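You operate a simulated robot arm through the tools that you are given. There is no shell and no other tool. Be economical: measure what you need, move in short steps, check, and stop when the job is done.

You run a simulated robot arm. Do the job below in one go: nothing can be reset, and whatever is moved stays where it is left.

## Task
Wind the red mill's beans through into its box.
Fine: red knob to the green mark, box pushed home, wind till the bowl is empty, box out onto the grey mat; spill nothing.

Only the result counts: the job must be done as asked and must still hold three seconds after the hand-in. Knocking over, shifting, dropping, spilling or breaking anything else fails it.

## Robot
A 6-joint arm with a two-finger parallel gripper on a trunk, on a base that drives. Base frame: it is fixed to the floor where the robot stands at the start and does not move with it; the origin is under the middle of the robot, x ahead of it, y to its left, z up. Readings come in m, degrees, newtons and seconds.
Its first joint turns from -166.0 to 166.0 degrees. Places, roughly: black crank [1.5, -1.6, 1.1]; grey mat [1.4, -1.7, 0.9]; opening of the red mill [1.6, -1.6, 0.9]; red box mill [1.6, -1.6, 1]; red box with gold knob (9x17x5 cm) [1.4, -1.7, 0.9]; red knob [1.6, -1.5, 0.9]; yellow knob [1.5, -1.7, 0.9]. Payload 3.91 kg.
The tool frame sits at the grasp point between the pads (the TCP): z along the fingers, y along the line on which they close. The tips reach 0.03 m beyond it. Largest opening 0.11 m; finger width 0.02, thickness 0.01; the body of the gripper, 0.048 by 0.112 m, starts 0.055 m behind the TCP.
Orientation is that of the tool frame in the base frame, as a unit quaternion [x, y, z, w]. With the fingers straight down and closing along the base's y, the tool's x points along the base's -x, its y along +y and its z along -z.

## Interface
- The arm moves only by the tool apply_moves. Its argument "plan" is a list of rows, each an object (a shift or turn left out is 0, a gripper value left out holds the last) with "dp": the shift along the tool's x, y, z in m, a list of three; "dr": the turn, a rotation vector about the tool's x, y, z in degrees, a list of three; "hand": the opening, from 0 (shut) to 1 (fully open). In form: [{"dp": [dx, dy, dz], "dr": [wx, wy, wz], "hand": hand}, ...]. A call has 1 to 8 rows; each row is the pose to reach, as a shift and turn from the pose commanded when the call began, along the tool's axes at that moment. Each row takes 0.2 s and may step no farther than 0.05 m and 8.6 degrees from the row before; otherwise, or with a gripper value out of range, the whole call is refused. Where a pose cannot be reached the arm comes as near as it can. A force on the tool above 40 N (or 10 N above the force at the start of the call, whichever is more), or a blocked arm, ends the call early, and 0.2 s more pass. Each finger travels about 0.153 m/s and halts on what it meets, pressing with about 31 N; the grip force reading is that of the motor and also rises with nothing between the fingers. The clock runs only during rows and for 0.2 s after the last one: add rows that repeat a pose to give the fingers time. It gives the time, the measured TCP pose, the force on the tool (base axes), the opening and the grip force at its end, in the units of the frame above (readings bear some noise), with the torque about the TCP (base axes, N m) and any sound that the robot's microphone picked up.
- Cameras (640 x 400 px; columns grow to the right, rows downward): "scene" is now at [0.2165, 0.2092, 1.3749]; the picture's right is [-0.30, -0.95, 0.00], its down [-0.49, 0.15, -0.86] and it looks along [0.82, -0.26, -0.52] (base axes); focal length 251 px, centre (320, 200). "wrist" rides on the gripper at [0.072, 0.017, -0.103] in the tool frame; the picture's right is [-0.23, 0.97, 0.00], its down [-0.76, -0.18, -0.62] and it looks along [-0.61, -0.14, 0.78] (tool axes); focal length 222 px, centre (320, 200). There is no depth. A picture from a camera that has moved, and an enlarged one, comes with that camera's place and axes in the base frame and with its lens.
- grab_frame(camera): a new picture of that camera. The clock stands still meanwhile.
- roll_base(legs): drives the robot by 1 to 6 legs, each [ahead, turn to the left] in m and degrees, along the robot's own axes; the way and the turn of a leg run together, so that a leg with both is an arc; at most 1.5 m and 180 degrees a leg. The arm and the cameras ride along, it lands a little off, and it stops where it bumps. It gives what a move gives.
- pan_tilt(pan, tilt): turns the head with the scene camera to pan (to the left, within 120 degrees either way) and tilt (down, from -29 to 69), counted from straight ahead of the robot. It gives what a move gives.
- close_up(camera, box): a new picture of the part [left, top, right, bottom] of that camera's present view, enlarged. The clock stands still meanwhile.
- hand_in(): hands the job in; it is judged then, once.

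Work in short steps. Places have to be worked out from the pictures, the camera data and where the tool is seen: move nearer, look again, correct. Check each grasp and each placing, and mend what went wrong. You have 135 turns and 96 pictures in all, those below and enlarged ones among them. Open the gripper and draw the arm clear of the work before you hand the job in, unless the task says otherwise; then end with one line.

The tools are called after "Request:" as a command line: name --argument value ..., lists and objects as JSON in quotes. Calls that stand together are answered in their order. apply_moves: Moves the arm, as the interface text tells. Its arguments: {"type":"object","properties":{"plan":{"type":"array"}},"required":["plan"]} The other tools are called the same way: roll_base (legs) drives the base; pan_tilt (pan, tilt) turns the head that bears the scene camera; grab_frame (camera) takes a picture; close_up (camera, box) takes an enlarged picture of a part of a camera's view; hand_in () hands the job in.

At the start:

```text
t: 0.0
tcp_pos: [0.6396, 0.0215, 1.2032]
tool_rot: [0.0, 1.0, 0.0, 0.0]
force: [0.8, -0.1, -0.7]
torque: [0.01, 0.0, 0.01]
gripper_width: 0.1101
gripper_force: 0.0
robot x, y, heading: [0.0008, 0.0014, -0.4]
head pan, tilt: [-17.4, 31.2]
```

scene: 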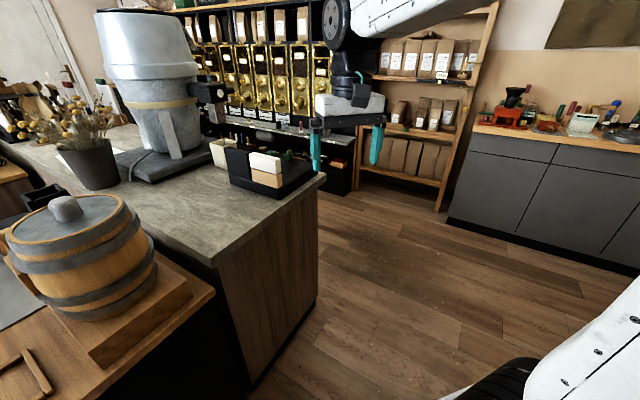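
wrist: 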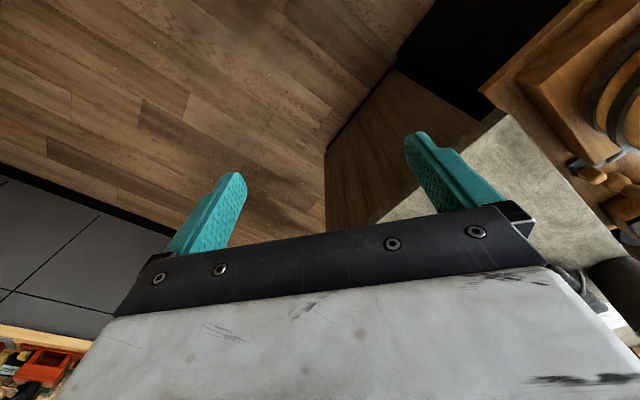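

The red mill is on the right-hand counter, out of reach from here. I turn the head toward it and take an enlarged look.

Request:
pan_tilt --pan -48 --tilt 20

Request:
grab_frame --camera "scene"

Request:
close_up --camera "scene" --box '[240, 120, 400, 220]'

```text
t: 1.0
tcp_pos: [0.639, 0.0212, 1.2034]
tool_rot: [0.0, 1.0, 0.0, 0.0]
force: [0.4, -1.1, 0.0]
torque: [0.0, 0.03, -0.01]
gripper_width: 0.1101
gripper_force: 0.1
robot x, y, heading: [0.0011, 0.0035, 0.1]
head pan, tilt: [-48.0, 20.0]
```

```text
93 pictures are left
camera scene: at [0.1931, 0.167, 1.3928], right [-0.74, -0.67, 0.0], down [-0.23, 0.25, -0.94], along [0.63, -0.7, -0.34], focal length 251 px, centre (320, 200)
```

scene: 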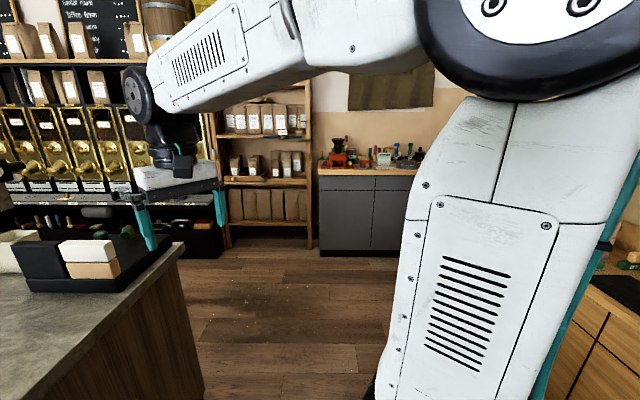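

```text
4.00 times, centred on (320, 170) of scene
camera zoom: at [0.1931, 0.167, 1.3928], right [-0.74, -0.67, 0.0], down [-0.23, 0.25, -0.94], along [0.63, -0.7, -0.34], focal length 1004 px, centre (320, 320)
```

zoom: 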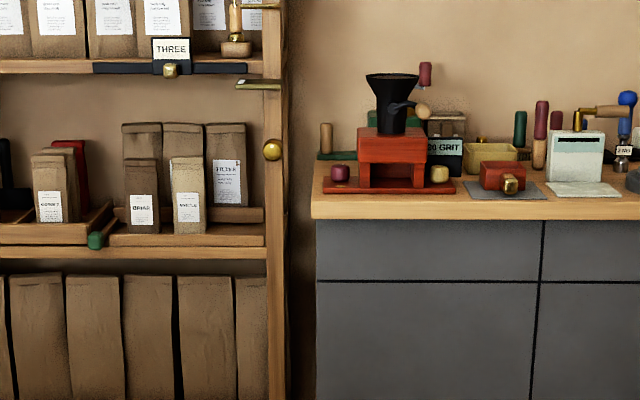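

The mill stands about 2.3 m away at roughly -48°, and the island edge runs parallel to that heading with enough clearance. I turn and drive most of the way, then look.

Request:
roll_base --legs '[[0, -48], [1.15, 0]]'

Request:
pan_tilt --pan -8 --tilt 30

Request:
grab_frame --camera "scene"

Request:
grab_frame --camera "wrist"

```text
t: 9.0
tcp_pos: [1.2309, -1.3209, 1.203]
tool_rot: [0.405, 0.914, 0.0, 0.0]
force: [0.3, -0.5, -0.1]
torque: [0.0, -0.04, 0.01]
gripper_width: 0.1099
gripper_force: 0.0
robot x, y, heading: [0.7867, -0.8639, -47.5]
head pan, tilt: [-48.0, 20.0]
```

```text
t: 10.1
tcp_pos: [1.2295, -1.3205, 1.2031]
tool_rot: [0.405, 0.914, 0.0, 0.001]
force: [0.4, -0.1, -0.2]
torque: [0.04, 0.0, 0.03]
gripper_width: 0.11
gripper_force: 0.1
robot x, y, heading: [0.7858, -0.86, -47.7]
head pan, tilt: [-8.0, 30.0]
```

```text
91 pictures are left
camera scene: at [1.0976, -0.8733, 1.3768], right [-0.83, -0.56, 0.0], down [-0.28, 0.41, -0.87], along [0.49, -0.72, -0.5], focal length 251 px, centre (320, 200)
```

scene: 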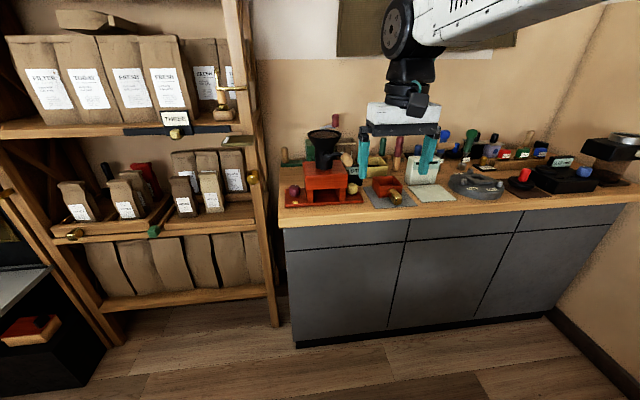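

```text
90 pictures are left
camera wrist: at [1.194, -1.2554, 1.3063], right [0.87, 0.49, 0.0], down [0.38, -0.68, 0.62], along [0.3, -0.54, -0.78], focal length 222 px, centre (320, 200)
```

wrist: 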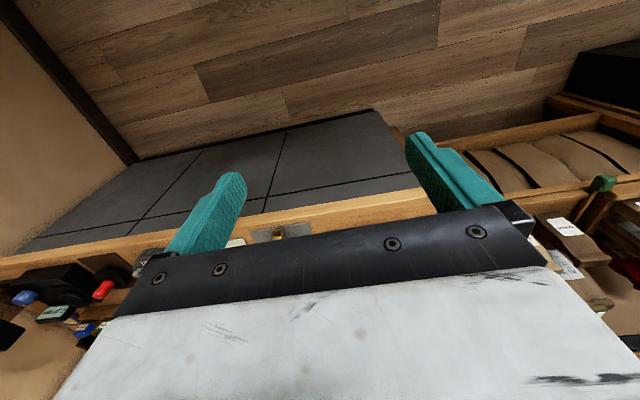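

Now the mill is near; I take close-ups of the mill, knobs and box.

Request:
close_up --camera "scene" --box '[270, 105, 430, 215]'

Request:
close_up --camera "scene" --box '[280, 160, 360, 210]'

```text
3.64 times, centred on (350, 160) of scene
camera zoom: at [1.0976, -0.8733, 1.3768], right [-0.83, -0.56, 0.0], down [-0.28, 0.41, -0.87], along [0.49, -0.72, -0.5], focal length 913 px, centre (211, 346)
```

zoom: 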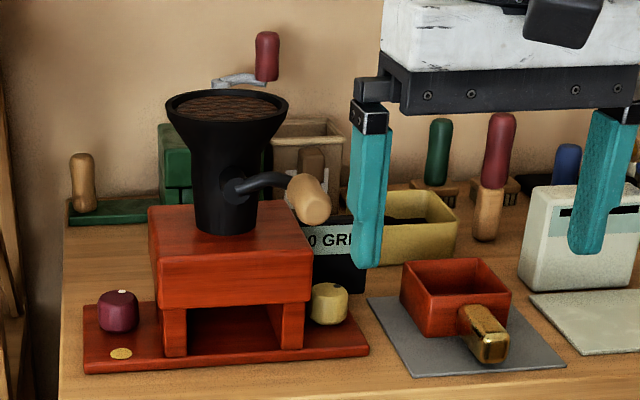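

```text
8.00 times, centred on (320, 185) of scene
camera zoom: at [1.0976, -0.8733, 1.3768], right [-0.83, -0.56, 0.0], down [-0.28, 0.41, -0.87], along [0.49, -0.72, -0.5], focal length 2008 px, centre (320, 320)
```

zoom: 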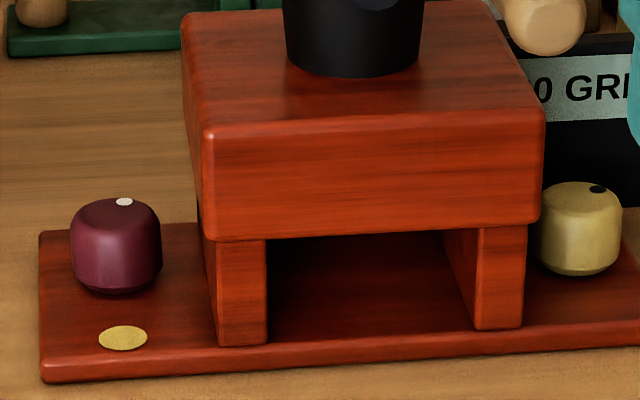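

The mill has an open slot toward us, the box lies on the grey mat to its right, and a crank with a wooden grip is on the neck. I raise the arm and drive 0.33 m closer.

Request:
apply_moves --plan '[{"dp": [0, 0, -0.05]}, {"dp": [0, 0, -0.1]}, {"dp": [0, 0, -0.15]}]'

Request:
roll_base --legs '[[0.33, 0]]'

Request:
pan_tilt --pan 5 --tilt 45

Request:
grab_frame --camera "scene"

Request:
grab_frame --camera "wrist"

```text
t: 10.9
tcp_pos: [1.2327, -1.3212, 1.3504]
tool_rot: [0.405, 0.914, -0.001, 0.0]
force: [0.5, -0.2, 1.0]
torque: [0.02, 0.02, -0.02]
gripper_width: 0.1101
gripper_force: 0.0
robot x, y, heading: [0.7865, -0.8612, -48.0]
head pan, tilt: [-8.0, 30.0]
```

```text
t: 13.1
tcp_pos: [1.456, -1.5702, 1.351]
tool_rot: [0.406, 0.914, 0.0, 0.0]
force: [-0.6, 0.3, 0.0]
torque: [0.01, -0.01, 0.04]
gripper_width: 0.1099
gripper_force: 0.0
robot x, y, heading: [1.0086, -1.1105, -48.1]
head pan, tilt: [-8.0, 30.0]
```

```text
t: 13.9
tcp_pos: [1.4572, -1.5705, 1.3506]
tool_rot: [0.405, 0.914, 0.0, -0.001]
force: [0.2, -0.6, -0.7]
torque: [0.05, -0.03, 0.0]
gripper_width: 0.1099
gripper_force: 0.1
robot x, y, heading: [1.0101, -1.1074, -47.9]
head pan, tilt: [5.0, 45.0]
```

```text
87 pictures are left
camera scene: at [1.3319, -1.1032, 1.3542], right [-0.68, -0.73, 0.0], down [-0.52, 0.48, -0.71], along [0.52, -0.48, -0.71], focal length 251 px, centre (320, 200)
```

scene: 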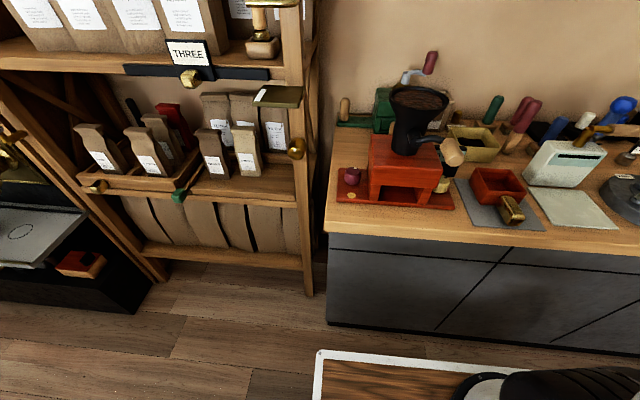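

```text
86 pictures are left
camera wrist: at [1.4212, -1.5052, 1.4538], right [0.87, 0.48, 0.0], down [0.38, -0.68, 0.62], along [0.3, -0.55, -0.78], focal length 222 px, centre (320, 200)
```

wrist: 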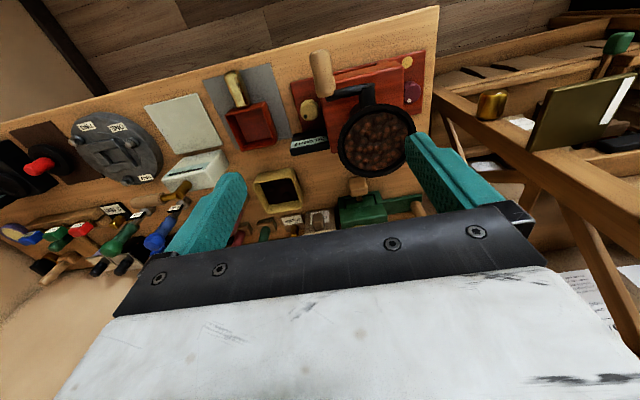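

The wrist camera now sees the whole mill from above. Enlarging mill from both cameras.

Request:
close_up --camera "wrist" --box '[280, 40, 440, 180]'

Request:
close_up --camera "scene" --box '[325, 80, 545, 235]'

Request:
close_up --camera "scene" --box '[330, 155, 410, 210]'

```text
2.86 times, centred on (360, 110) of wrist
camera zoom: at [1.4212, -1.5052, 1.4538], right [0.87, 0.48, 0.0], down [0.38, -0.68, 0.62], along [0.3, -0.55, -0.78], focal length 635 px, centre (206, 457)
```

zoom: 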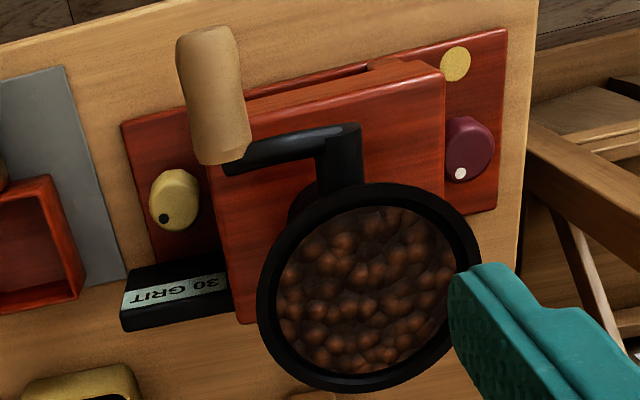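

```text
2.58 times, centred on (435, 158) of scene
camera zoom: at [1.3319, -1.1032, 1.3542], right [-0.68, -0.73, 0.0], down [-0.52, 0.48, -0.71], along [0.52, -0.48, -0.71], focal length 648 px, centre (23, 310)
```

zoom: 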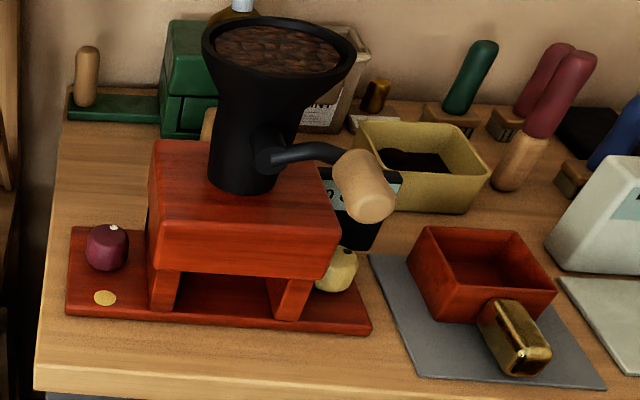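

```text
7.27 times, centred on (370, 182) of scene
camera zoom: at [1.3319, -1.1032, 1.3542], right [-0.68, -0.73, 0.0], down [-0.52, 0.48, -0.71], along [0.52, -0.48, -0.71], focal length 1825 px, centre (-44, 327)
```

zoom: 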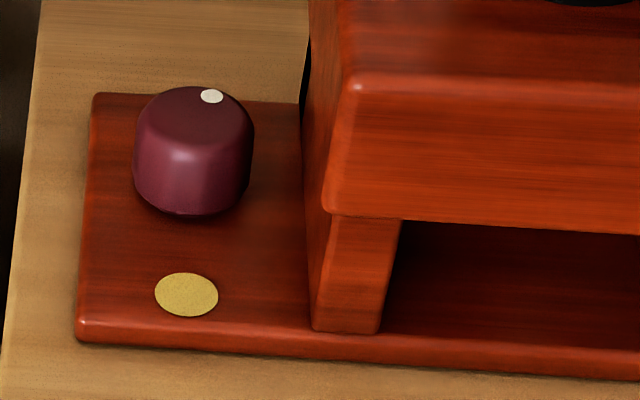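

The yellow disc is in front of the red knob; no green mark seen yet. I move the wrist camera nearly straight above the red knob to look around it.

Request:
apply_moves --plan '[{"dp": [-0.03, 0.032, 0.0]}, {"dp": [-0.06, 0.065, 0.0]}, {"dp": [-0.09, 0.1, 0.0]}, {"dp": [-0.12, 0.135, 0.02]}, {"dp": [-0.143, 0.163, 0.05]}, {"dp": [-0.143, 0.163, 0.1]}]'

Request:
grab_frame --camera "wrist"

Request:
close_up --camera "wrist" --box '[250, 0, 410, 110]'

```text
refused: row 4 steps farther than a row can; nothing moved
```

```text
82 pictures are left
camera wrist: at [1.4212, -1.5052, 1.4538], right [0.87, 0.48, 0.0], down [0.38, -0.68, 0.62], along [0.3, -0.55, -0.78], focal length 222 px, centre (320, 200)
```

wrist: 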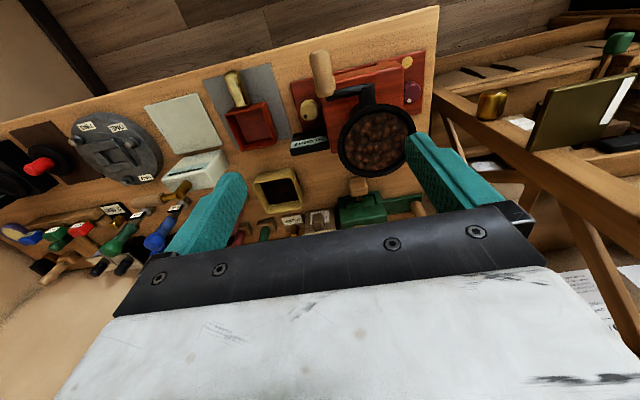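

```text
3.64 times, centred on (330, 55) of wrist
camera zoom: at [1.4212, -1.5052, 1.4538], right [0.87, 0.48, 0.0], down [0.38, -0.68, 0.62], along [0.3, -0.55, -0.78], focal length 808 px, centre (284, 727)
```

zoom: 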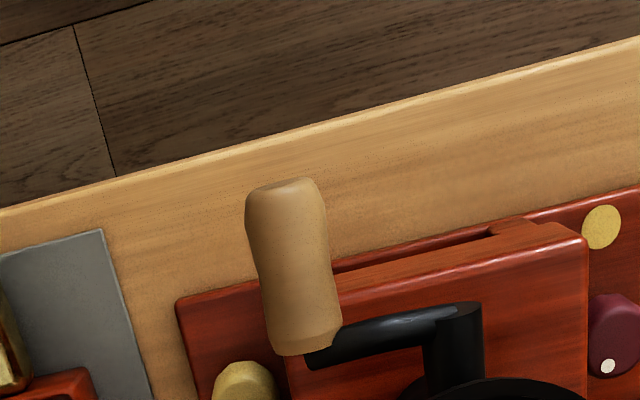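

Refused for step size; I resend with smaller steps and less lateral travel (shelf post is near on the left).

Request:
apply_moves --plan '[{"dp": [-0.03, 0.025, 0.0]}, {"dp": [-0.06, 0.05, 0.0]}, {"dp": [-0.09, 0.075, 0.01]}, {"dp": [-0.12, 0.095, 0.03]}, {"dp": [-0.143, 0.1, 0.06]}, {"dp": [-0.143, 0.1, 0.1]}]'

Request:
close_up --camera "wrist" --box '[250, 0, 450, 130]'

Request:
grab_frame --camera "scene"

```text
t: 15.3
tcp_pos: [1.6252, -1.6086, 1.2492]
tool_rot: [0.406, 0.914, 0.0, 0.001]
force: [-0.3, 0.0, 0.3]
torque: [0.0, 0.01, 0.0]
gripper_width: 0.1102
gripper_force: 0.1
robot x, y, heading: [1.0086, -1.114, -47.8]
head pan, tilt: [5.0, 45.0]
```

```text
3.08 times, centred on (350, 65) of wrist
camera zoom: at [1.5901, -1.5442, 1.3519], right [0.87, 0.48, 0.0], down [0.38, -0.68, 0.62], along [0.3, -0.55, -0.78], focal length 684 px, centre (228, 615)
```

zoom: 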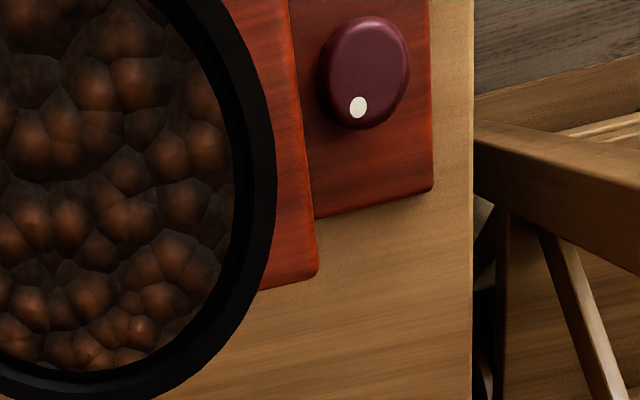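

```text
79 pictures are left
camera scene: at [1.3318, -1.1029, 1.3542], right [-0.68, -0.73, 0.0], down [-0.52, 0.48, -0.71], along [0.52, -0.48, -0.71], focal length 251 px, centre (320, 200)
```

scene: 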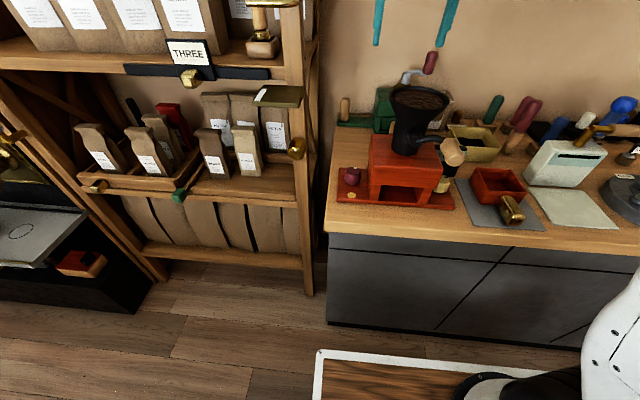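

Only the yellow disc is near the red knob from here. I check the disc's colour and the surroundings of the yellow knob closely.

Request:
close_up --camera "scene" --box '[335, 180, 375, 210]'

Request:
close_up --camera "scene" --box '[415, 150, 495, 220]'

```text
13.33 times, centred on (355, 195) of scene
camera zoom: at [1.3318, -1.1029, 1.3542], right [-0.68, -0.73, 0.0], down [-0.52, 0.48, -0.71], along [0.52, -0.48, -0.71], focal length 3346 px, centre (-147, 267)
```

zoom: 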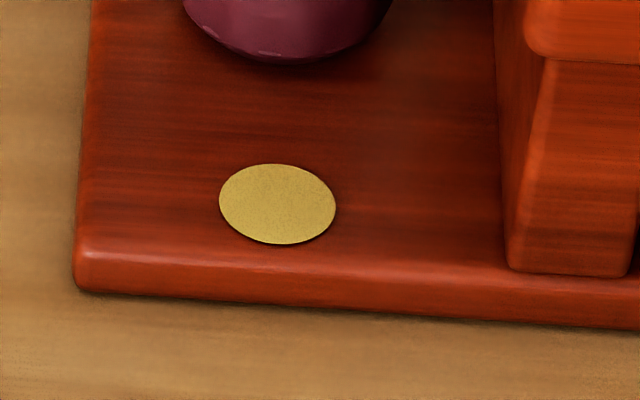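

```text
5.71 times, centred on (455, 185) of scene
camera zoom: at [1.3318, -1.1029, 1.3542], right [-0.68, -0.73, 0.0], down [-0.52, 0.48, -0.71], along [0.52, -0.48, -0.71], focal length 1434 px, centre (-451, 286)
```

zoom: 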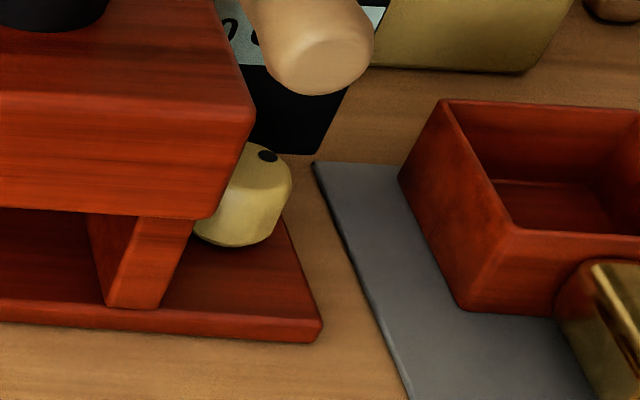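

Both marks visible so far are yellow only; a green mark may be on the mill's left side face. I back the gripper off and yaw it so the wrist camera looks in from the front-left, staying clear of the shelf post.

Request:
apply_moves --plan '[{"dp": [0.045, 0.0, 0], "dr": [0, 0, 8]}, {"dp": [0.09, 0.01, 0], "dr": [0, 0, 16]}, {"dp": [0.135, 0.025, 0.01], "dr": [0, 0, 24]}, {"dp": [0.175, 0.045, 0.03], "dr": [0, 0, 32]}, {"dp": [0.195, 0.06, 0.06], "dr": [0, 0, 40]}, {"dp": [0.195, 0.06, 0.1], "dr": [0, 0, 40]}]'

Request:
grab_frame --camera "wrist"

Request:
grab_frame --camera "scene"

```text
t: 16.7
tcp_pos: [1.5422, -1.4226, 1.1517]
tool_rot: [0.694, 0.72, 0.0, 0.001]
force: [-0.2, -0.3, -0.5]
torque: [0.0, -0.01, 0.01]
gripper_width: 0.1101
gripper_force: 0.0
robot x, y, heading: [1.0096, -1.1093, -47.8]
head pan, tilt: [5.0, 45.0]
```

```text
76 pictures are left
camera wrist: at [1.5564, -1.3499, 1.2546], right [0.98, -0.19, 0.0], down [-0.15, -0.77, 0.62], along [-0.12, -0.61, -0.78], focal length 222 px, centre (320, 200)
```

wrist: 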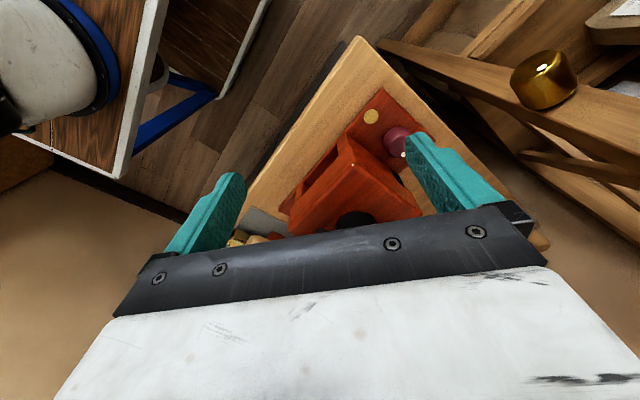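

```text
75 pictures are left
camera scene: at [1.3318, -1.1031, 1.3542], right [-0.68, -0.73, 0.0], down [-0.52, 0.48, -0.71], along [0.52, -0.48, -0.71], focal length 251 px, centre (320, 200)
```

scene: 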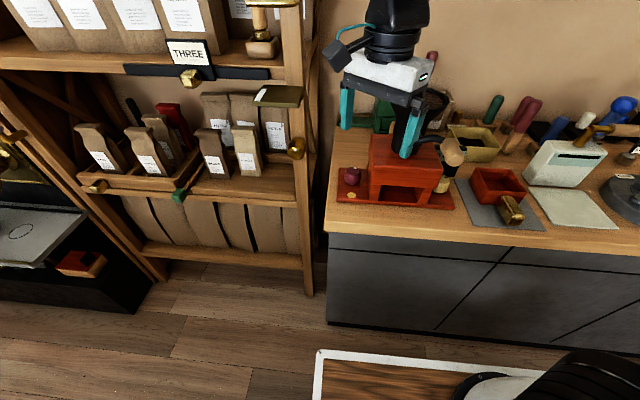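

Request:
close_up --camera "wrist" --box '[330, 90, 430, 190]'

```text
4.00 times, centred on (380, 140) of wrist
camera zoom: at [1.5564, -1.3499, 1.2546], right [0.98, -0.19, 0.0], down [-0.15, -0.77, 0.62], along [-0.12, -0.61, -0.78], focal length 888 px, centre (80, 440)
```

zoom: 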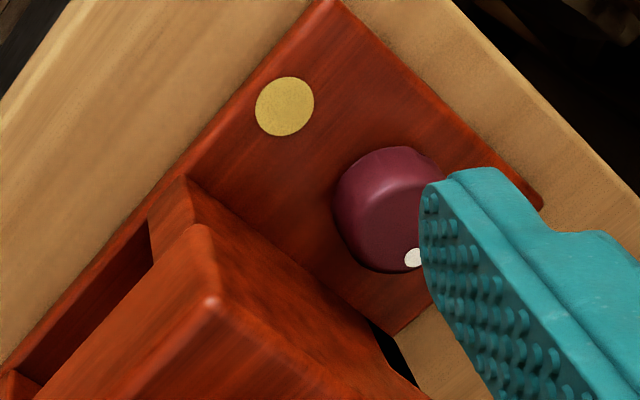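

Still just the yellow disc on the left. I survey the right side and rear of the mill: raise, swing right and yaw the other way.

Request:
apply_moves --plan '[{"dp": [0, 0, -0.05], "dr": [0, 0, -8]}, {"dp": [0, -0.01, -0.098], "dr": [0, 0, -16]}, {"dp": [0, -0.055, -0.11], "dr": [0, 0, -24]}, {"dp": [0, -0.1, -0.11], "dr": [0, 0, -32]}, {"dp": [-0.02, -0.14, -0.11], "dr": [0, 0, -40]}, {"dp": [-0.05, -0.175, -0.11], "dr": [0, 0, -48]}, {"dp": [-0.095, -0.187, -0.11], "dr": [0, 0, -56]}, {"dp": [-0.14, -0.187, -0.11], "dr": [0, 0, -64]}]'

Request:
apply_moves --plan '[{"dp": [-0.04, -0.025, 0], "dr": [0, 0, -8]}, {"dp": [-0.07, -0.055, 0], "dr": [0, 0, -16]}]'

Request:
grab_frame --camera "wrist"

```text
t: 18.5
tcp_pos: [1.3557, -1.571, 1.2609]
tool_rot: [0.206, 0.978, 0.0, 0.002]
force: [0.5, 0.2, 0.0]
torque: [-0.04, -0.01, 0.03]
gripper_width: 0.1101
gripper_force: 0.0
robot x, y, heading: [1.0068, -1.1092, -47.9]
head pan, tilt: [5.0, 45.0]
```

```text
t: 19.1
tcp_pos: [1.3999, -1.6494, 1.2614]
tool_rot: [0.068, 0.998, -0.002, 0.001]
force: [0.3, -0.2, -0.1]
torque: [-0.05, 0.01, 0.04]
gripper_width: 0.1102
gripper_force: 0.0
robot x, y, heading: [1.0125, -1.1115, -47.8]
head pan, tilt: [5.0, 45.0]
```

```text
73 pictures are left
camera wrist: at [1.3304, -1.6228, 1.3641], right [0.36, 0.93, 0.0], down [0.73, -0.28, 0.62], along [0.58, -0.22, -0.78], focal length 222 px, centre (320, 200)
```

wrist: 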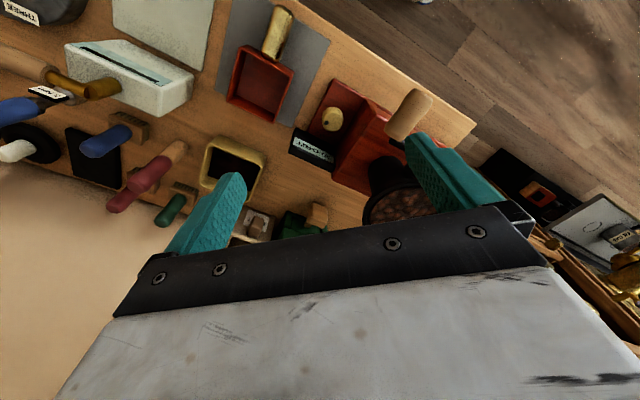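

Request:
close_up --camera "wrist" --box '[280, 70, 440, 210]'

Request:
close_up --camera "wrist" --box '[200, 0, 340, 150]'

```text
2.86 times, centred on (360, 140) of wrist
camera zoom: at [1.3304, -1.6228, 1.3641], right [0.36, 0.93, 0.0], down [0.73, -0.28, 0.62], along [0.58, -0.22, -0.78], focal length 635 px, centre (206, 371)
```

zoom: 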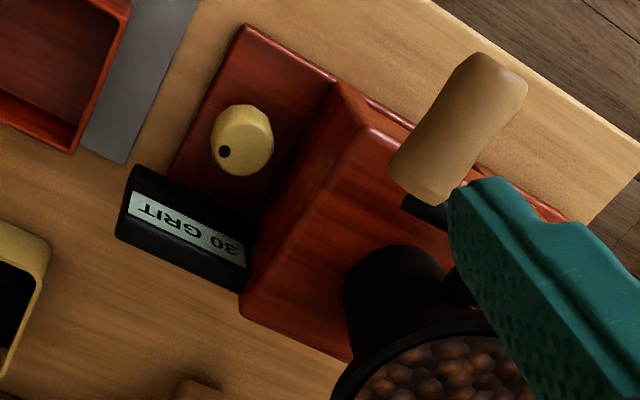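

```text
2.67 times, centred on (270, 75) of wrist
camera zoom: at [1.3304, -1.6228, 1.3641], right [0.36, 0.93, 0.0], down [0.73, -0.28, 0.62], along [0.58, -0.22, -0.78], focal length 592 px, centre (453, 533)
```

zoom: 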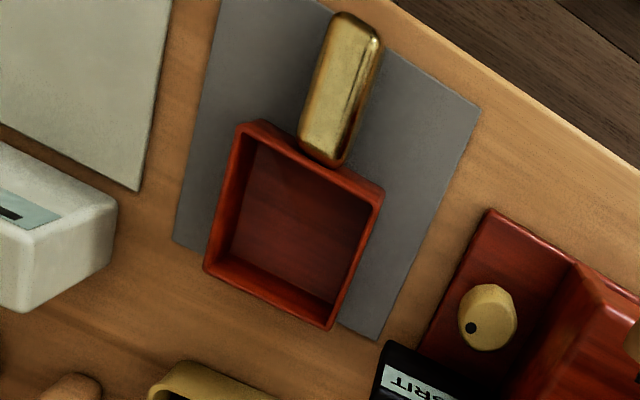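

No green mark on the right either. The one unseen side is the rear, so I yaw the gripper around to look back from behind the mill; first pure rotation at this safe height.

Request:
apply_moves --plan '[{"dr": [0, 0, -8.5], "dp": [0, 0, -0.02]}, {"dr": [0, 0, -17], "dp": [0, 0, -0.04]}, {"dr": [0, 0, -25.5], "dp": [0, 0, -0.04]}, {"dr": [0, 0, -34], "dp": [0, 0, -0.04]}, {"dr": [0, 0, -42.5], "dp": [0, 0, -0.04]}, {"dr": [0, 0, -51], "dp": [0, 0, -0.04]}, {"dr": [0, 0, -59.5], "dp": [0, 0, -0.04]}, {"dr": [0, 0, -68], "dp": [0, 0, -0.04]}]'

Request:
apply_moves --plan '[{"dr": [0, 0, -8.5]}, {"dr": [0, 0, -17]}, {"dr": [0, 0, -25.5]}, {"dr": [0, 0, -34]}, {"dr": [0, 0, -42.5]}, {"dr": [0, 0, -51]}, {"dr": [0, 0, -59.5]}, {"dr": [0, 0, -68]}]'

Request:
grab_frame --camera "wrist"

```text
t: 20.9
tcp_pos: [1.4, -1.6491, 1.2993]
tool_rot: [-0.502, 0.865, 0.0, 0.0]
force: [-0.4, 0.8, 0.8]
torque: [0.04, -0.01, 0.04]
gripper_width: 0.1102
gripper_force: 0.0
robot x, y, heading: [1.0115, -1.1107, -48.1]
head pan, tilt: [5.0, 45.0]
```

```text
t: 22.7
tcp_pos: [1.4431, -1.6111, 1.2986]
tool_rot: [0.894, -0.448, -0.002, 0.005]
force: [-0.3, -0.5, 0.2]
torque: [0.04, -0.04, 0.04]
gripper_width: 0.1098
gripper_force: 0.1
out of reach, approached as far as the arm can: row 8
robot x, y, heading: [1.0124, -1.1067, -48.2]
head pan, tilt: [5.0, 45.0]
```

```text
70 pictures are left
camera wrist: at [1.4731, -1.6793, 1.4024], right [-0.92, -0.4, 0.01], down [-0.31, 0.72, 0.62], along [-0.26, 0.56, -0.78], focal length 222 px, centre (320, 200)
```

wrist: 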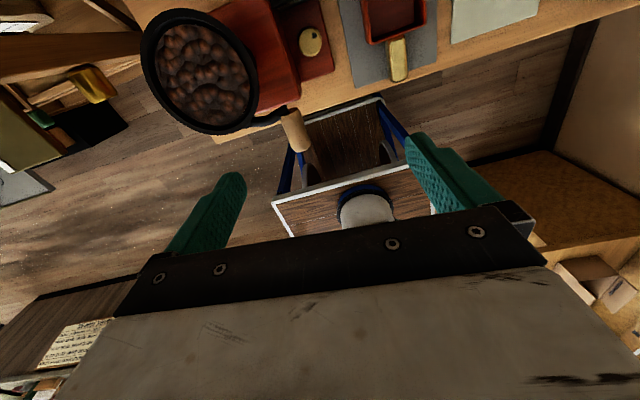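

Now the camera faces backward. I shift so it looks at the red knob from behind.

Request:
apply_moves --plan '[{"dp": [0.028, -0.038, 0]}, {"dp": [0.057, -0.076, 0]}, {"dp": [0.086, -0.114, 0]}, {"dp": [0.115, -0.152, 0]}, {"dp": [0.144, -0.19, 0]}, {"dp": [0.17, -0.226, 0.02]}]'

Request:
grab_frame --camera "wrist"

```text
t: 24.1
tcp_pos: [1.7238, -1.6046, 1.2788]
tool_rot: [0.899, -0.438, 0.0, 0.001]
force: [-0.9, -0.3, 1.1]
torque: [0.0, -0.09, -0.02]
gripper_width: 0.1101
gripper_force: 0.0
robot x, y, heading: [1.0107, -1.1094, -47.8]
head pan, tilt: [5.0, 45.0]
```

```text
69 pictures are left
camera wrist: at [1.755, -1.6729, 1.3814], right [-0.91, -0.42, 0.0], down [-0.33, 0.71, 0.62], along [-0.26, 0.56, -0.78], focal length 222 px, centre (320, 200)
```

wrist: 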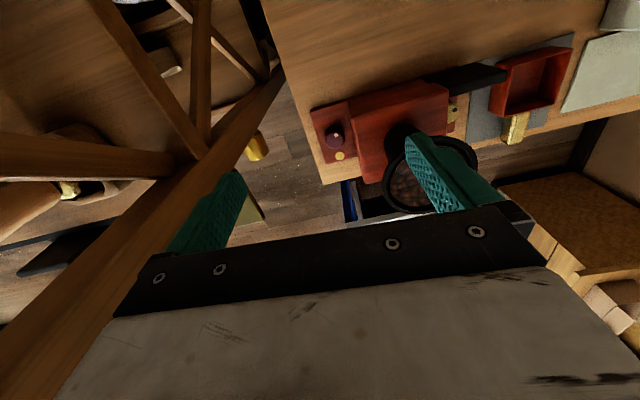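

Request:
close_up --camera "wrist" --box '[300, 70, 400, 190]'

Request:
close_up --camera "wrist" --box '[360, 40, 560, 180]'

```text
3.33 times, centred on (350, 130) of wrist
camera zoom: at [1.755, -1.6729, 1.3814], right [-0.91, -0.42, 0.0], down [-0.33, 0.71, 0.62], along [-0.26, 0.56, -0.78], focal length 740 px, centre (220, 433)
```

zoom: 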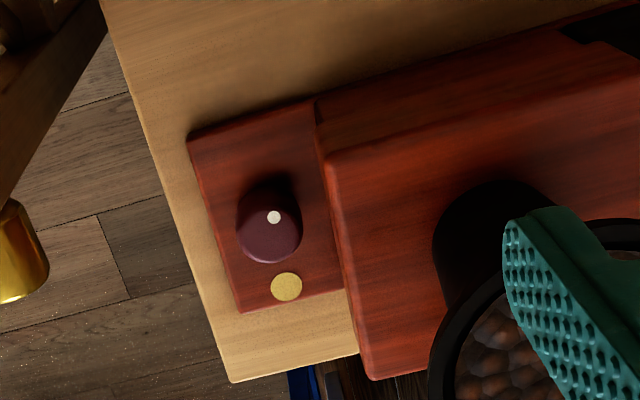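

```text
2.86 times, centred on (460, 110) of wrist
camera zoom: at [1.755, -1.6729, 1.3814], right [-0.91, -0.42, 0.0], down [-0.33, 0.71, 0.62], along [-0.26, 0.56, -0.78], focal length 635 px, centre (-80, 457)
```

zoom: 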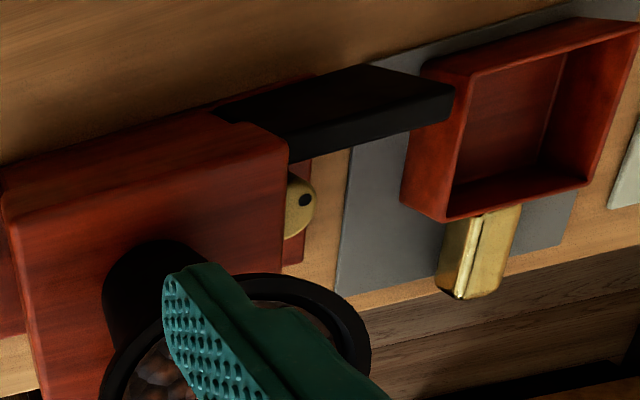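

From behind there's again only the yellow disc. I take a stronger enlargement around the red knob before deciding.

Request:
close_up --camera "wrist" --box '[310, 90, 360, 170]'

```text
5.00 times, centred on (335, 130) of wrist
camera zoom: at [1.755, -1.6729, 1.3814], right [-0.91, -0.42, 0.0], down [-0.33, 0.71, 0.62], along [-0.26, 0.56, -0.78], focal length 1111 px, centre (245, 550)
```

zoom: 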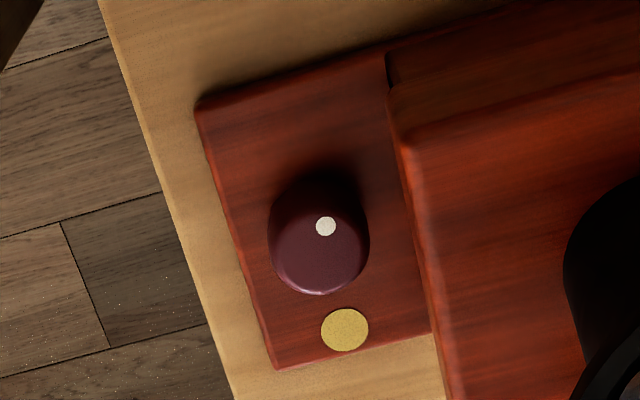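

No other mark anywhere from above; one spot not yet seen is the mill's lower left wall beneath the block's overhang. I return the gripper over the front and yaw back so I can look in low from the front-left.

Request:
apply_moves --plan '[{"dp": [-0.03, 0.02, 0]}, {"dp": [-0.07, 0.04, 0], "dr": [0, 0, 8]}, {"dp": [-0.11, 0.06, 0], "dr": [0, 0, 16]}, {"dp": [-0.15, 0.08, 0], "dr": [0, 0, 24]}, {"dp": [-0.19, 0.08, 0], "dr": [0, 0, 32]}, {"dp": [-0.22, 0.08, 0], "dr": [0, 0, 40]}, {"dp": [-0.25, 0.08, 0], "dr": [0, 0, 48]}, {"dp": [-0.25, 0.08, 0], "dr": [0, 0, 56]}]'

Request:
apply_moves --plan '[{"dr": [0, 0, 8.5]}, {"dr": [0, 0, 17]}, {"dr": [0, 0, 25.5]}, {"dr": [0, 0, 34]}, {"dr": [0, 0, 42.5]}, {"dr": [0, 0, 51]}, {"dr": [0, 0, 59.5]}, {"dr": [0, 0, 68]}]'

Request:
apply_moves --plan '[{"dr": [0, 0, 8.5]}, {"dr": [0, 0, 17]}, {"dr": [0, 0, 25.5]}, {"dr": [0, 0, 34]}, {"dr": [0, 0, 42.5]}, {"dr": [0, 0, 51]}, {"dr": [0, 0, 59.5]}, {"dr": [0, 0, 68]}]'

```text
t: 25.9
tcp_pos: [1.5071, -1.4586, 1.2799]
tool_rot: [-0.587, 0.809, -0.001, 0.0]
force: [0.1, 0.8, -0.8]
torque: [-0.03, 0.0, 0.03]
gripper_width: 0.1099
gripper_force: 0.2
robot x, y, heading: [1.0071, -1.1075, -47.8]
head pan, tilt: [5.0, 45.0]
```

```text
t: 27.7
tcp_pos: [1.5076, -1.4588, 1.2789]
tool_rot: [-0.035, 0.999, 0.001, 0.0]
force: [0.7, -0.4, -1.3]
torque: [-0.02, 0.0, 0.03]
gripper_width: 0.1099
gripper_force: 0.1
robot x, y, heading: [1.0084, -1.1094, -48.0]
head pan, tilt: [5.0, 45.0]
```

```text
t: 29.5
tcp_pos: [1.5082, -1.4598, 1.2799]
tool_rot: [0.531, 0.848, 0.0, -0.001]
force: [-0.2, 0.7, -0.2]
torque: [-0.01, -0.01, 0.05]
gripper_width: 0.11
gripper_force: 0.0
robot x, y, heading: [1.0064, -1.1085, -48.0]
head pan, tilt: [5.0, 45.0]
```

Yaw is back. I descend in front of the red knob with a slight forward pitch.

Request:
apply_moves --plan '[{"dp": [0, 0.03, 0.03], "dr": [0, -5, 0]}, {"dp": [0.01, 0.05, 0.07], "dr": [0, -10, 0]}, {"dp": [0.02, 0.065, 0.11], "dr": [0, -15, 0]}, {"dp": [0.02, 0.077, 0.155], "dr": [0, -20, 0]}, {"dp": [0.03, 0.077, 0.2], "dr": [0, -20, 0]}]'

Request:
grab_frame --camera "wrist"

Request:
grab_frame --camera "scene"

```text
t: 30.7
tcp_pos: [1.5645, -1.3978, 1.0819]
tool_rot: [0.521, 0.836, -0.091, 0.148]
force: [-0.7, -0.2, -0.3]
torque: [0.0, -0.02, 0.0]
gripper_width: 0.1101
gripper_force: 0.0
robot x, y, heading: [1.0118, -1.1115, -47.9]
head pan, tilt: [5.0, 45.0]
```

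```text
65 pictures are left
camera wrist: at [1.5344, -1.2967, 1.1527], right [0.97, 0.24, 0.08], down [0.06, -0.53, 0.85], along [0.24, -0.81, -0.53], focal length 222 px, centre (320, 200)
```

wrist: 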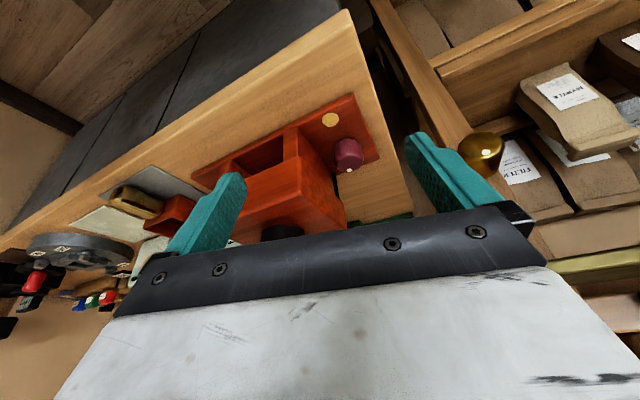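

```text
64 pictures are left
camera scene: at [1.3317, -1.1031, 1.3542], right [-0.68, -0.73, 0.0], down [-0.52, 0.48, -0.71], along [0.52, -0.48, -0.71], focal length 251 px, centre (320, 200)
```

scene: 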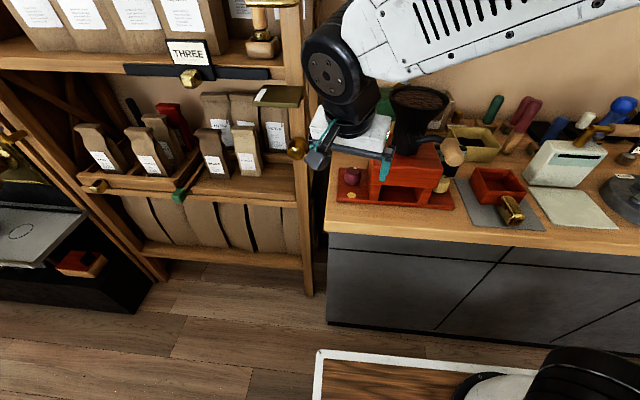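

The gripper is close to the brass knob on the shelf post, so I won't go further left. I enlarge the view here.

Request:
close_up --camera "wrist" --box '[280, 90, 400, 200]'

```text
3.64 times, centred on (340, 145) of wrist
camera zoom: at [1.5344, -1.2967, 1.1527], right [0.97, 0.24, 0.08], down [0.06, -0.53, 0.85], along [0.24, -0.81, -0.53], focal length 808 px, centre (247, 400)
```

zoom: 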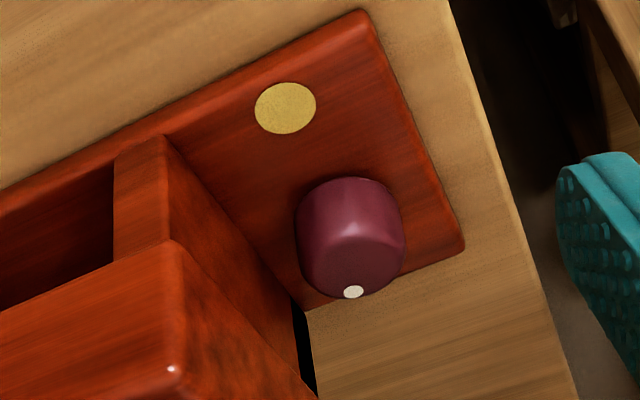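

Computed from two views: base top z≈0.922, knob axis ≈(1.641,-1.5015), top z≈0.961, block top 1.027; the disc lies straight in front (0.05 m) and the dot points back-right, so ~150° clockwise. The block walls show no other mark anywhere, so the disc is the only mark on this mill. I move above the knob, slightly tilted, fingers narrowed.

Request:
apply_moves --plan '[{"dp": [0, 0, -0.01], "hand": 0.42}, {"dp": [-0.03, 0.006, 0.0], "dr": [-0.75, 2, 2.05]}, {"dp": [-0.06, 0.012, 0.01], "dr": [-1.5, 4, 4.1]}, {"dp": [-0.09, 0.018, 0.02], "dr": [-2.25, 6, 6.15]}, {"dp": [-0.122, 0.0245, 0.04], "dr": [-3, 8, 8.2]}, {"dp": [-0.122, 0.0245, 0.04], "dr": [-3, 8, 8.2]}]'

Request:
grab_frame --camera "wrist"

Request:
close_up --camera "scene" --box '[300, 80, 440, 210]'

```text
t: 32.1
tcp_pos: [1.6449, -1.5033, 1.0835]
tool_rot: [0.581, 0.807, -0.024, 0.108]
force: [-0.4, 0.4, -0.1]
torque: [0.02, 0.03, 0.04]
gripper_width: 0.0462
gripper_force: 0.1
robot x, y, heading: [1.0089, -1.1129, -47.9]
head pan, tilt: [5.0, 45.0]
```

```text
62 pictures are left
camera wrist: at [1.6224, -1.4146, 1.171], right [0.99, 0.1, 0.13], down [-0.03, -0.67, 0.75], along [0.17, -0.74, -0.65], focal length 222 px, centre (320, 200)
```

wrist: 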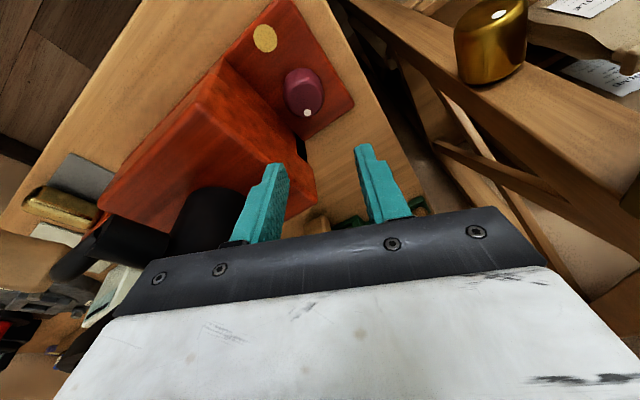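

```text
3.08 times, centred on (370, 145) of scene
camera zoom: at [1.3319, -1.103, 1.3541], right [-0.68, -0.73, 0.0], down [-0.52, 0.48, -0.71], along [0.52, -0.48, -0.71], focal length 772 px, centre (166, 369)
```

zoom: 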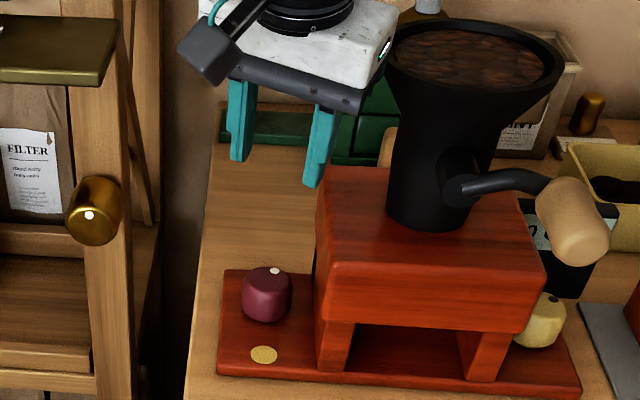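

There's a 5° roll error; I correct it while descending to just above the knob and check alignment.

Request:
apply_moves --plan '[{"dp": [0.009, -0.004, 0.025], "dr": [2.5, 0, 0]}, {"dp": [0.0182, -0.0075, 0.0505], "dr": [5.1, 0, 0]}, {"dp": [0.0182, -0.0075, 0.0505], "dr": [5.1, 0, 0]}]'

Request:
close_up --camera "wrist" --box '[200, 40, 420, 260]'

Request:
close_up --camera "scene" --box '[320, 120, 400, 210]'

```text
t: 32.9
tcp_pos: [1.6389, -1.4974, 1.0289]
tool_rot: [0.585, 0.805, -0.059, 0.082]
force: [-0.5, -0.3, -0.1]
torque: [-0.01, 0.01, 0.0]
gripper_width: 0.0461
gripper_force: 0.2
robot x, y, heading: [1.0098, -1.1103, -47.7]
head pan, tilt: [5.0, 45.0]
```

```text
1.82 times, centred on (310, 150) of wrist
camera zoom: at [1.626, -1.4054, 1.1165], right [0.99, 0.09, 0.05], down [0.02, -0.65, 0.76], along [0.1, -0.76, -0.64], focal length 404 px, centre (338, 291)
```

zoom: 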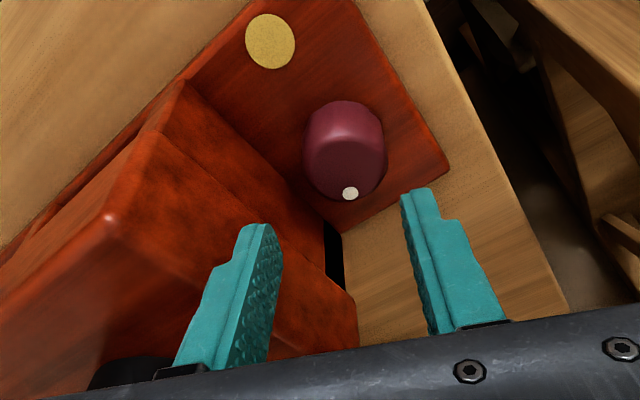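

```text
4.44 times, centred on (360, 165) of scene
camera zoom: at [1.3319, -1.1031, 1.3541], right [-0.68, -0.73, 0.0], down [-0.52, 0.48, -0.71], along [0.52, -0.48, -0.71], focal length 1115 px, centre (142, 356)
```

zoom: 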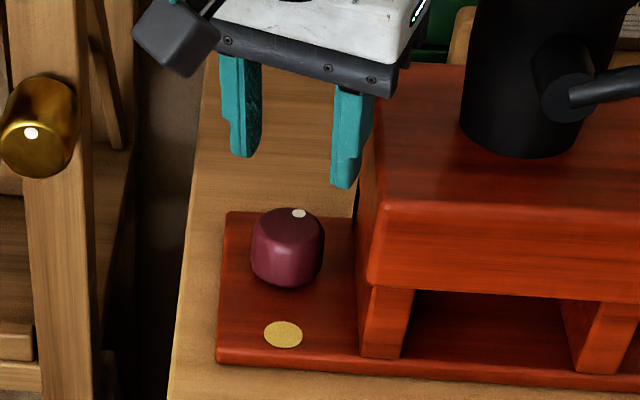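

Aligned well (tips straddle the knob axis). I descend 49 mm and grip.

Request:
apply_moves --plan '[{"dp": [0.005, 0, 0.0245]}, {"dp": [0.01, 0, 0.048]}, {"dp": [0.01, 0, 0.048], "hand": 0.2}, {"dp": [0.01, 0, 0.048], "hand": 0.2}]'

Request:
close_up --camera "wrist" --box '[200, 40, 420, 260]'

Request:
close_up --camera "scene" --box '[320, 120, 400, 210]'

```text
t: 33.9
tcp_pos: [1.6365, -1.4959, 0.98]
tool_rot: [0.584, 0.805, -0.058, 0.082]
force: [0.1, 1.9, 1.2]
torque: [0.07, -0.01, -0.04]
gripper_width: 0.0222
gripper_force: 0.0
robot x, y, heading: [1.0107, -1.1085, -47.8]
head pan, tilt: [5.0, 45.0]
```

```text
1.82 times, centred on (310, 150) of wrist
camera zoom: at [1.6249, -1.4039, 1.0664], right [0.99, 0.09, 0.05], down [0.02, -0.65, 0.76], along [0.1, -0.76, -0.64], focal length 404 px, centre (338, 291)
```

zoom: 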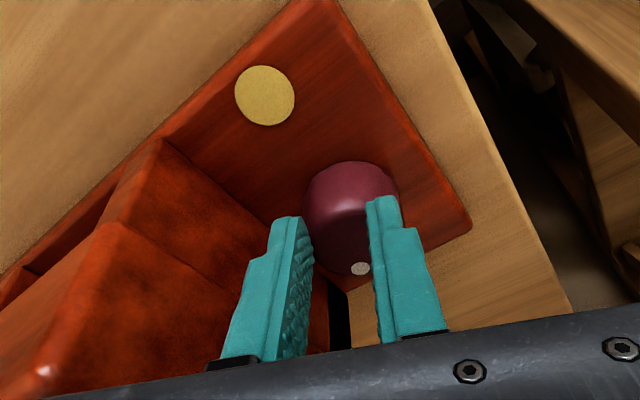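

```text
4.44 times, centred on (360, 165) of scene
camera zoom: at [1.3319, -1.103, 1.3541], right [-0.68, -0.73, 0.0], down [-0.52, 0.48, -0.71], along [0.52, -0.48, -0.71], focal length 1115 px, centre (142, 356)
```

zoom: 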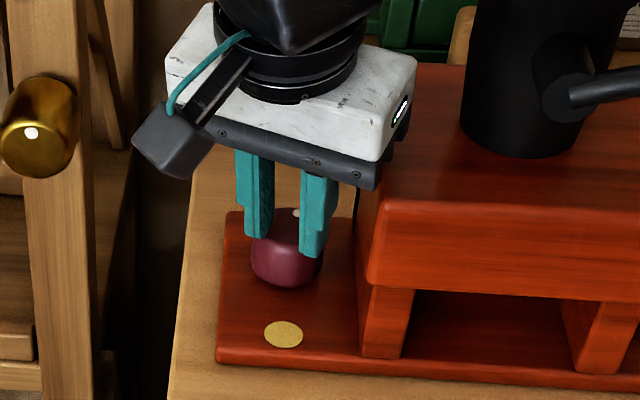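

The fingers closed to 22 mm without resistance, so they are in front of the knob; re-triangulating puts its axis about 13 mm further ahead. I open, lift, shift ahead and go down again.

Request:
apply_moves --plan '[{"dp": [0, 0, 0], "hand": 0.42}, {"dp": [-0.006, 0, -0.0294], "hand": 0.42}, {"dp": [-0.0176, 0.0051, -0.027]}, {"dp": [-0.0176, 0.0051, -0.027]}]'

Request:
close_up --camera "wrist" --box '[200, 40, 420, 260]'

Request:
close_up --camera "scene" --box '[320, 120, 400, 210]'

```text
t: 34.9
tcp_pos: [1.6455, -1.5063, 1.0097]
tool_rot: [0.585, 0.805, -0.059, 0.082]
force: [-1.0, 1.1, 0.0]
torque: [-0.01, -0.01, 0.02]
gripper_width: 0.0465
gripper_force: 0.0
robot x, y, heading: [1.0092, -1.1071, -47.8]
head pan, tilt: [5.0, 45.0]
```

```text
1.82 times, centred on (310, 150) of wrist
camera zoom: at [1.633, -1.4139, 1.0966], right [0.99, 0.09, 0.05], down [0.02, -0.65, 0.76], along [0.1, -0.76, -0.64], focal length 404 px, centre (338, 291)
```

zoom: 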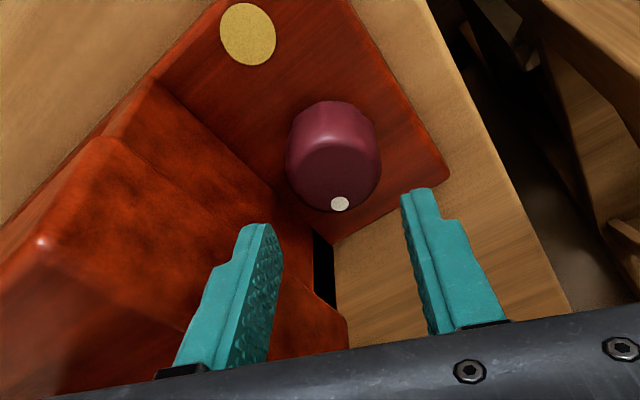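

```text
4.44 times, centred on (360, 165) of scene
camera zoom: at [1.3319, -1.1031, 1.3541], right [-0.68, -0.73, 0.0], down [-0.52, 0.48, -0.71], along [0.52, -0.48, -0.71], focal length 1115 px, centre (142, 356)
```

zoom: 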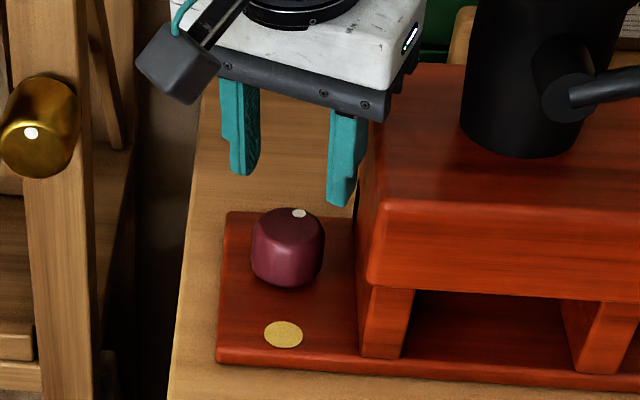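

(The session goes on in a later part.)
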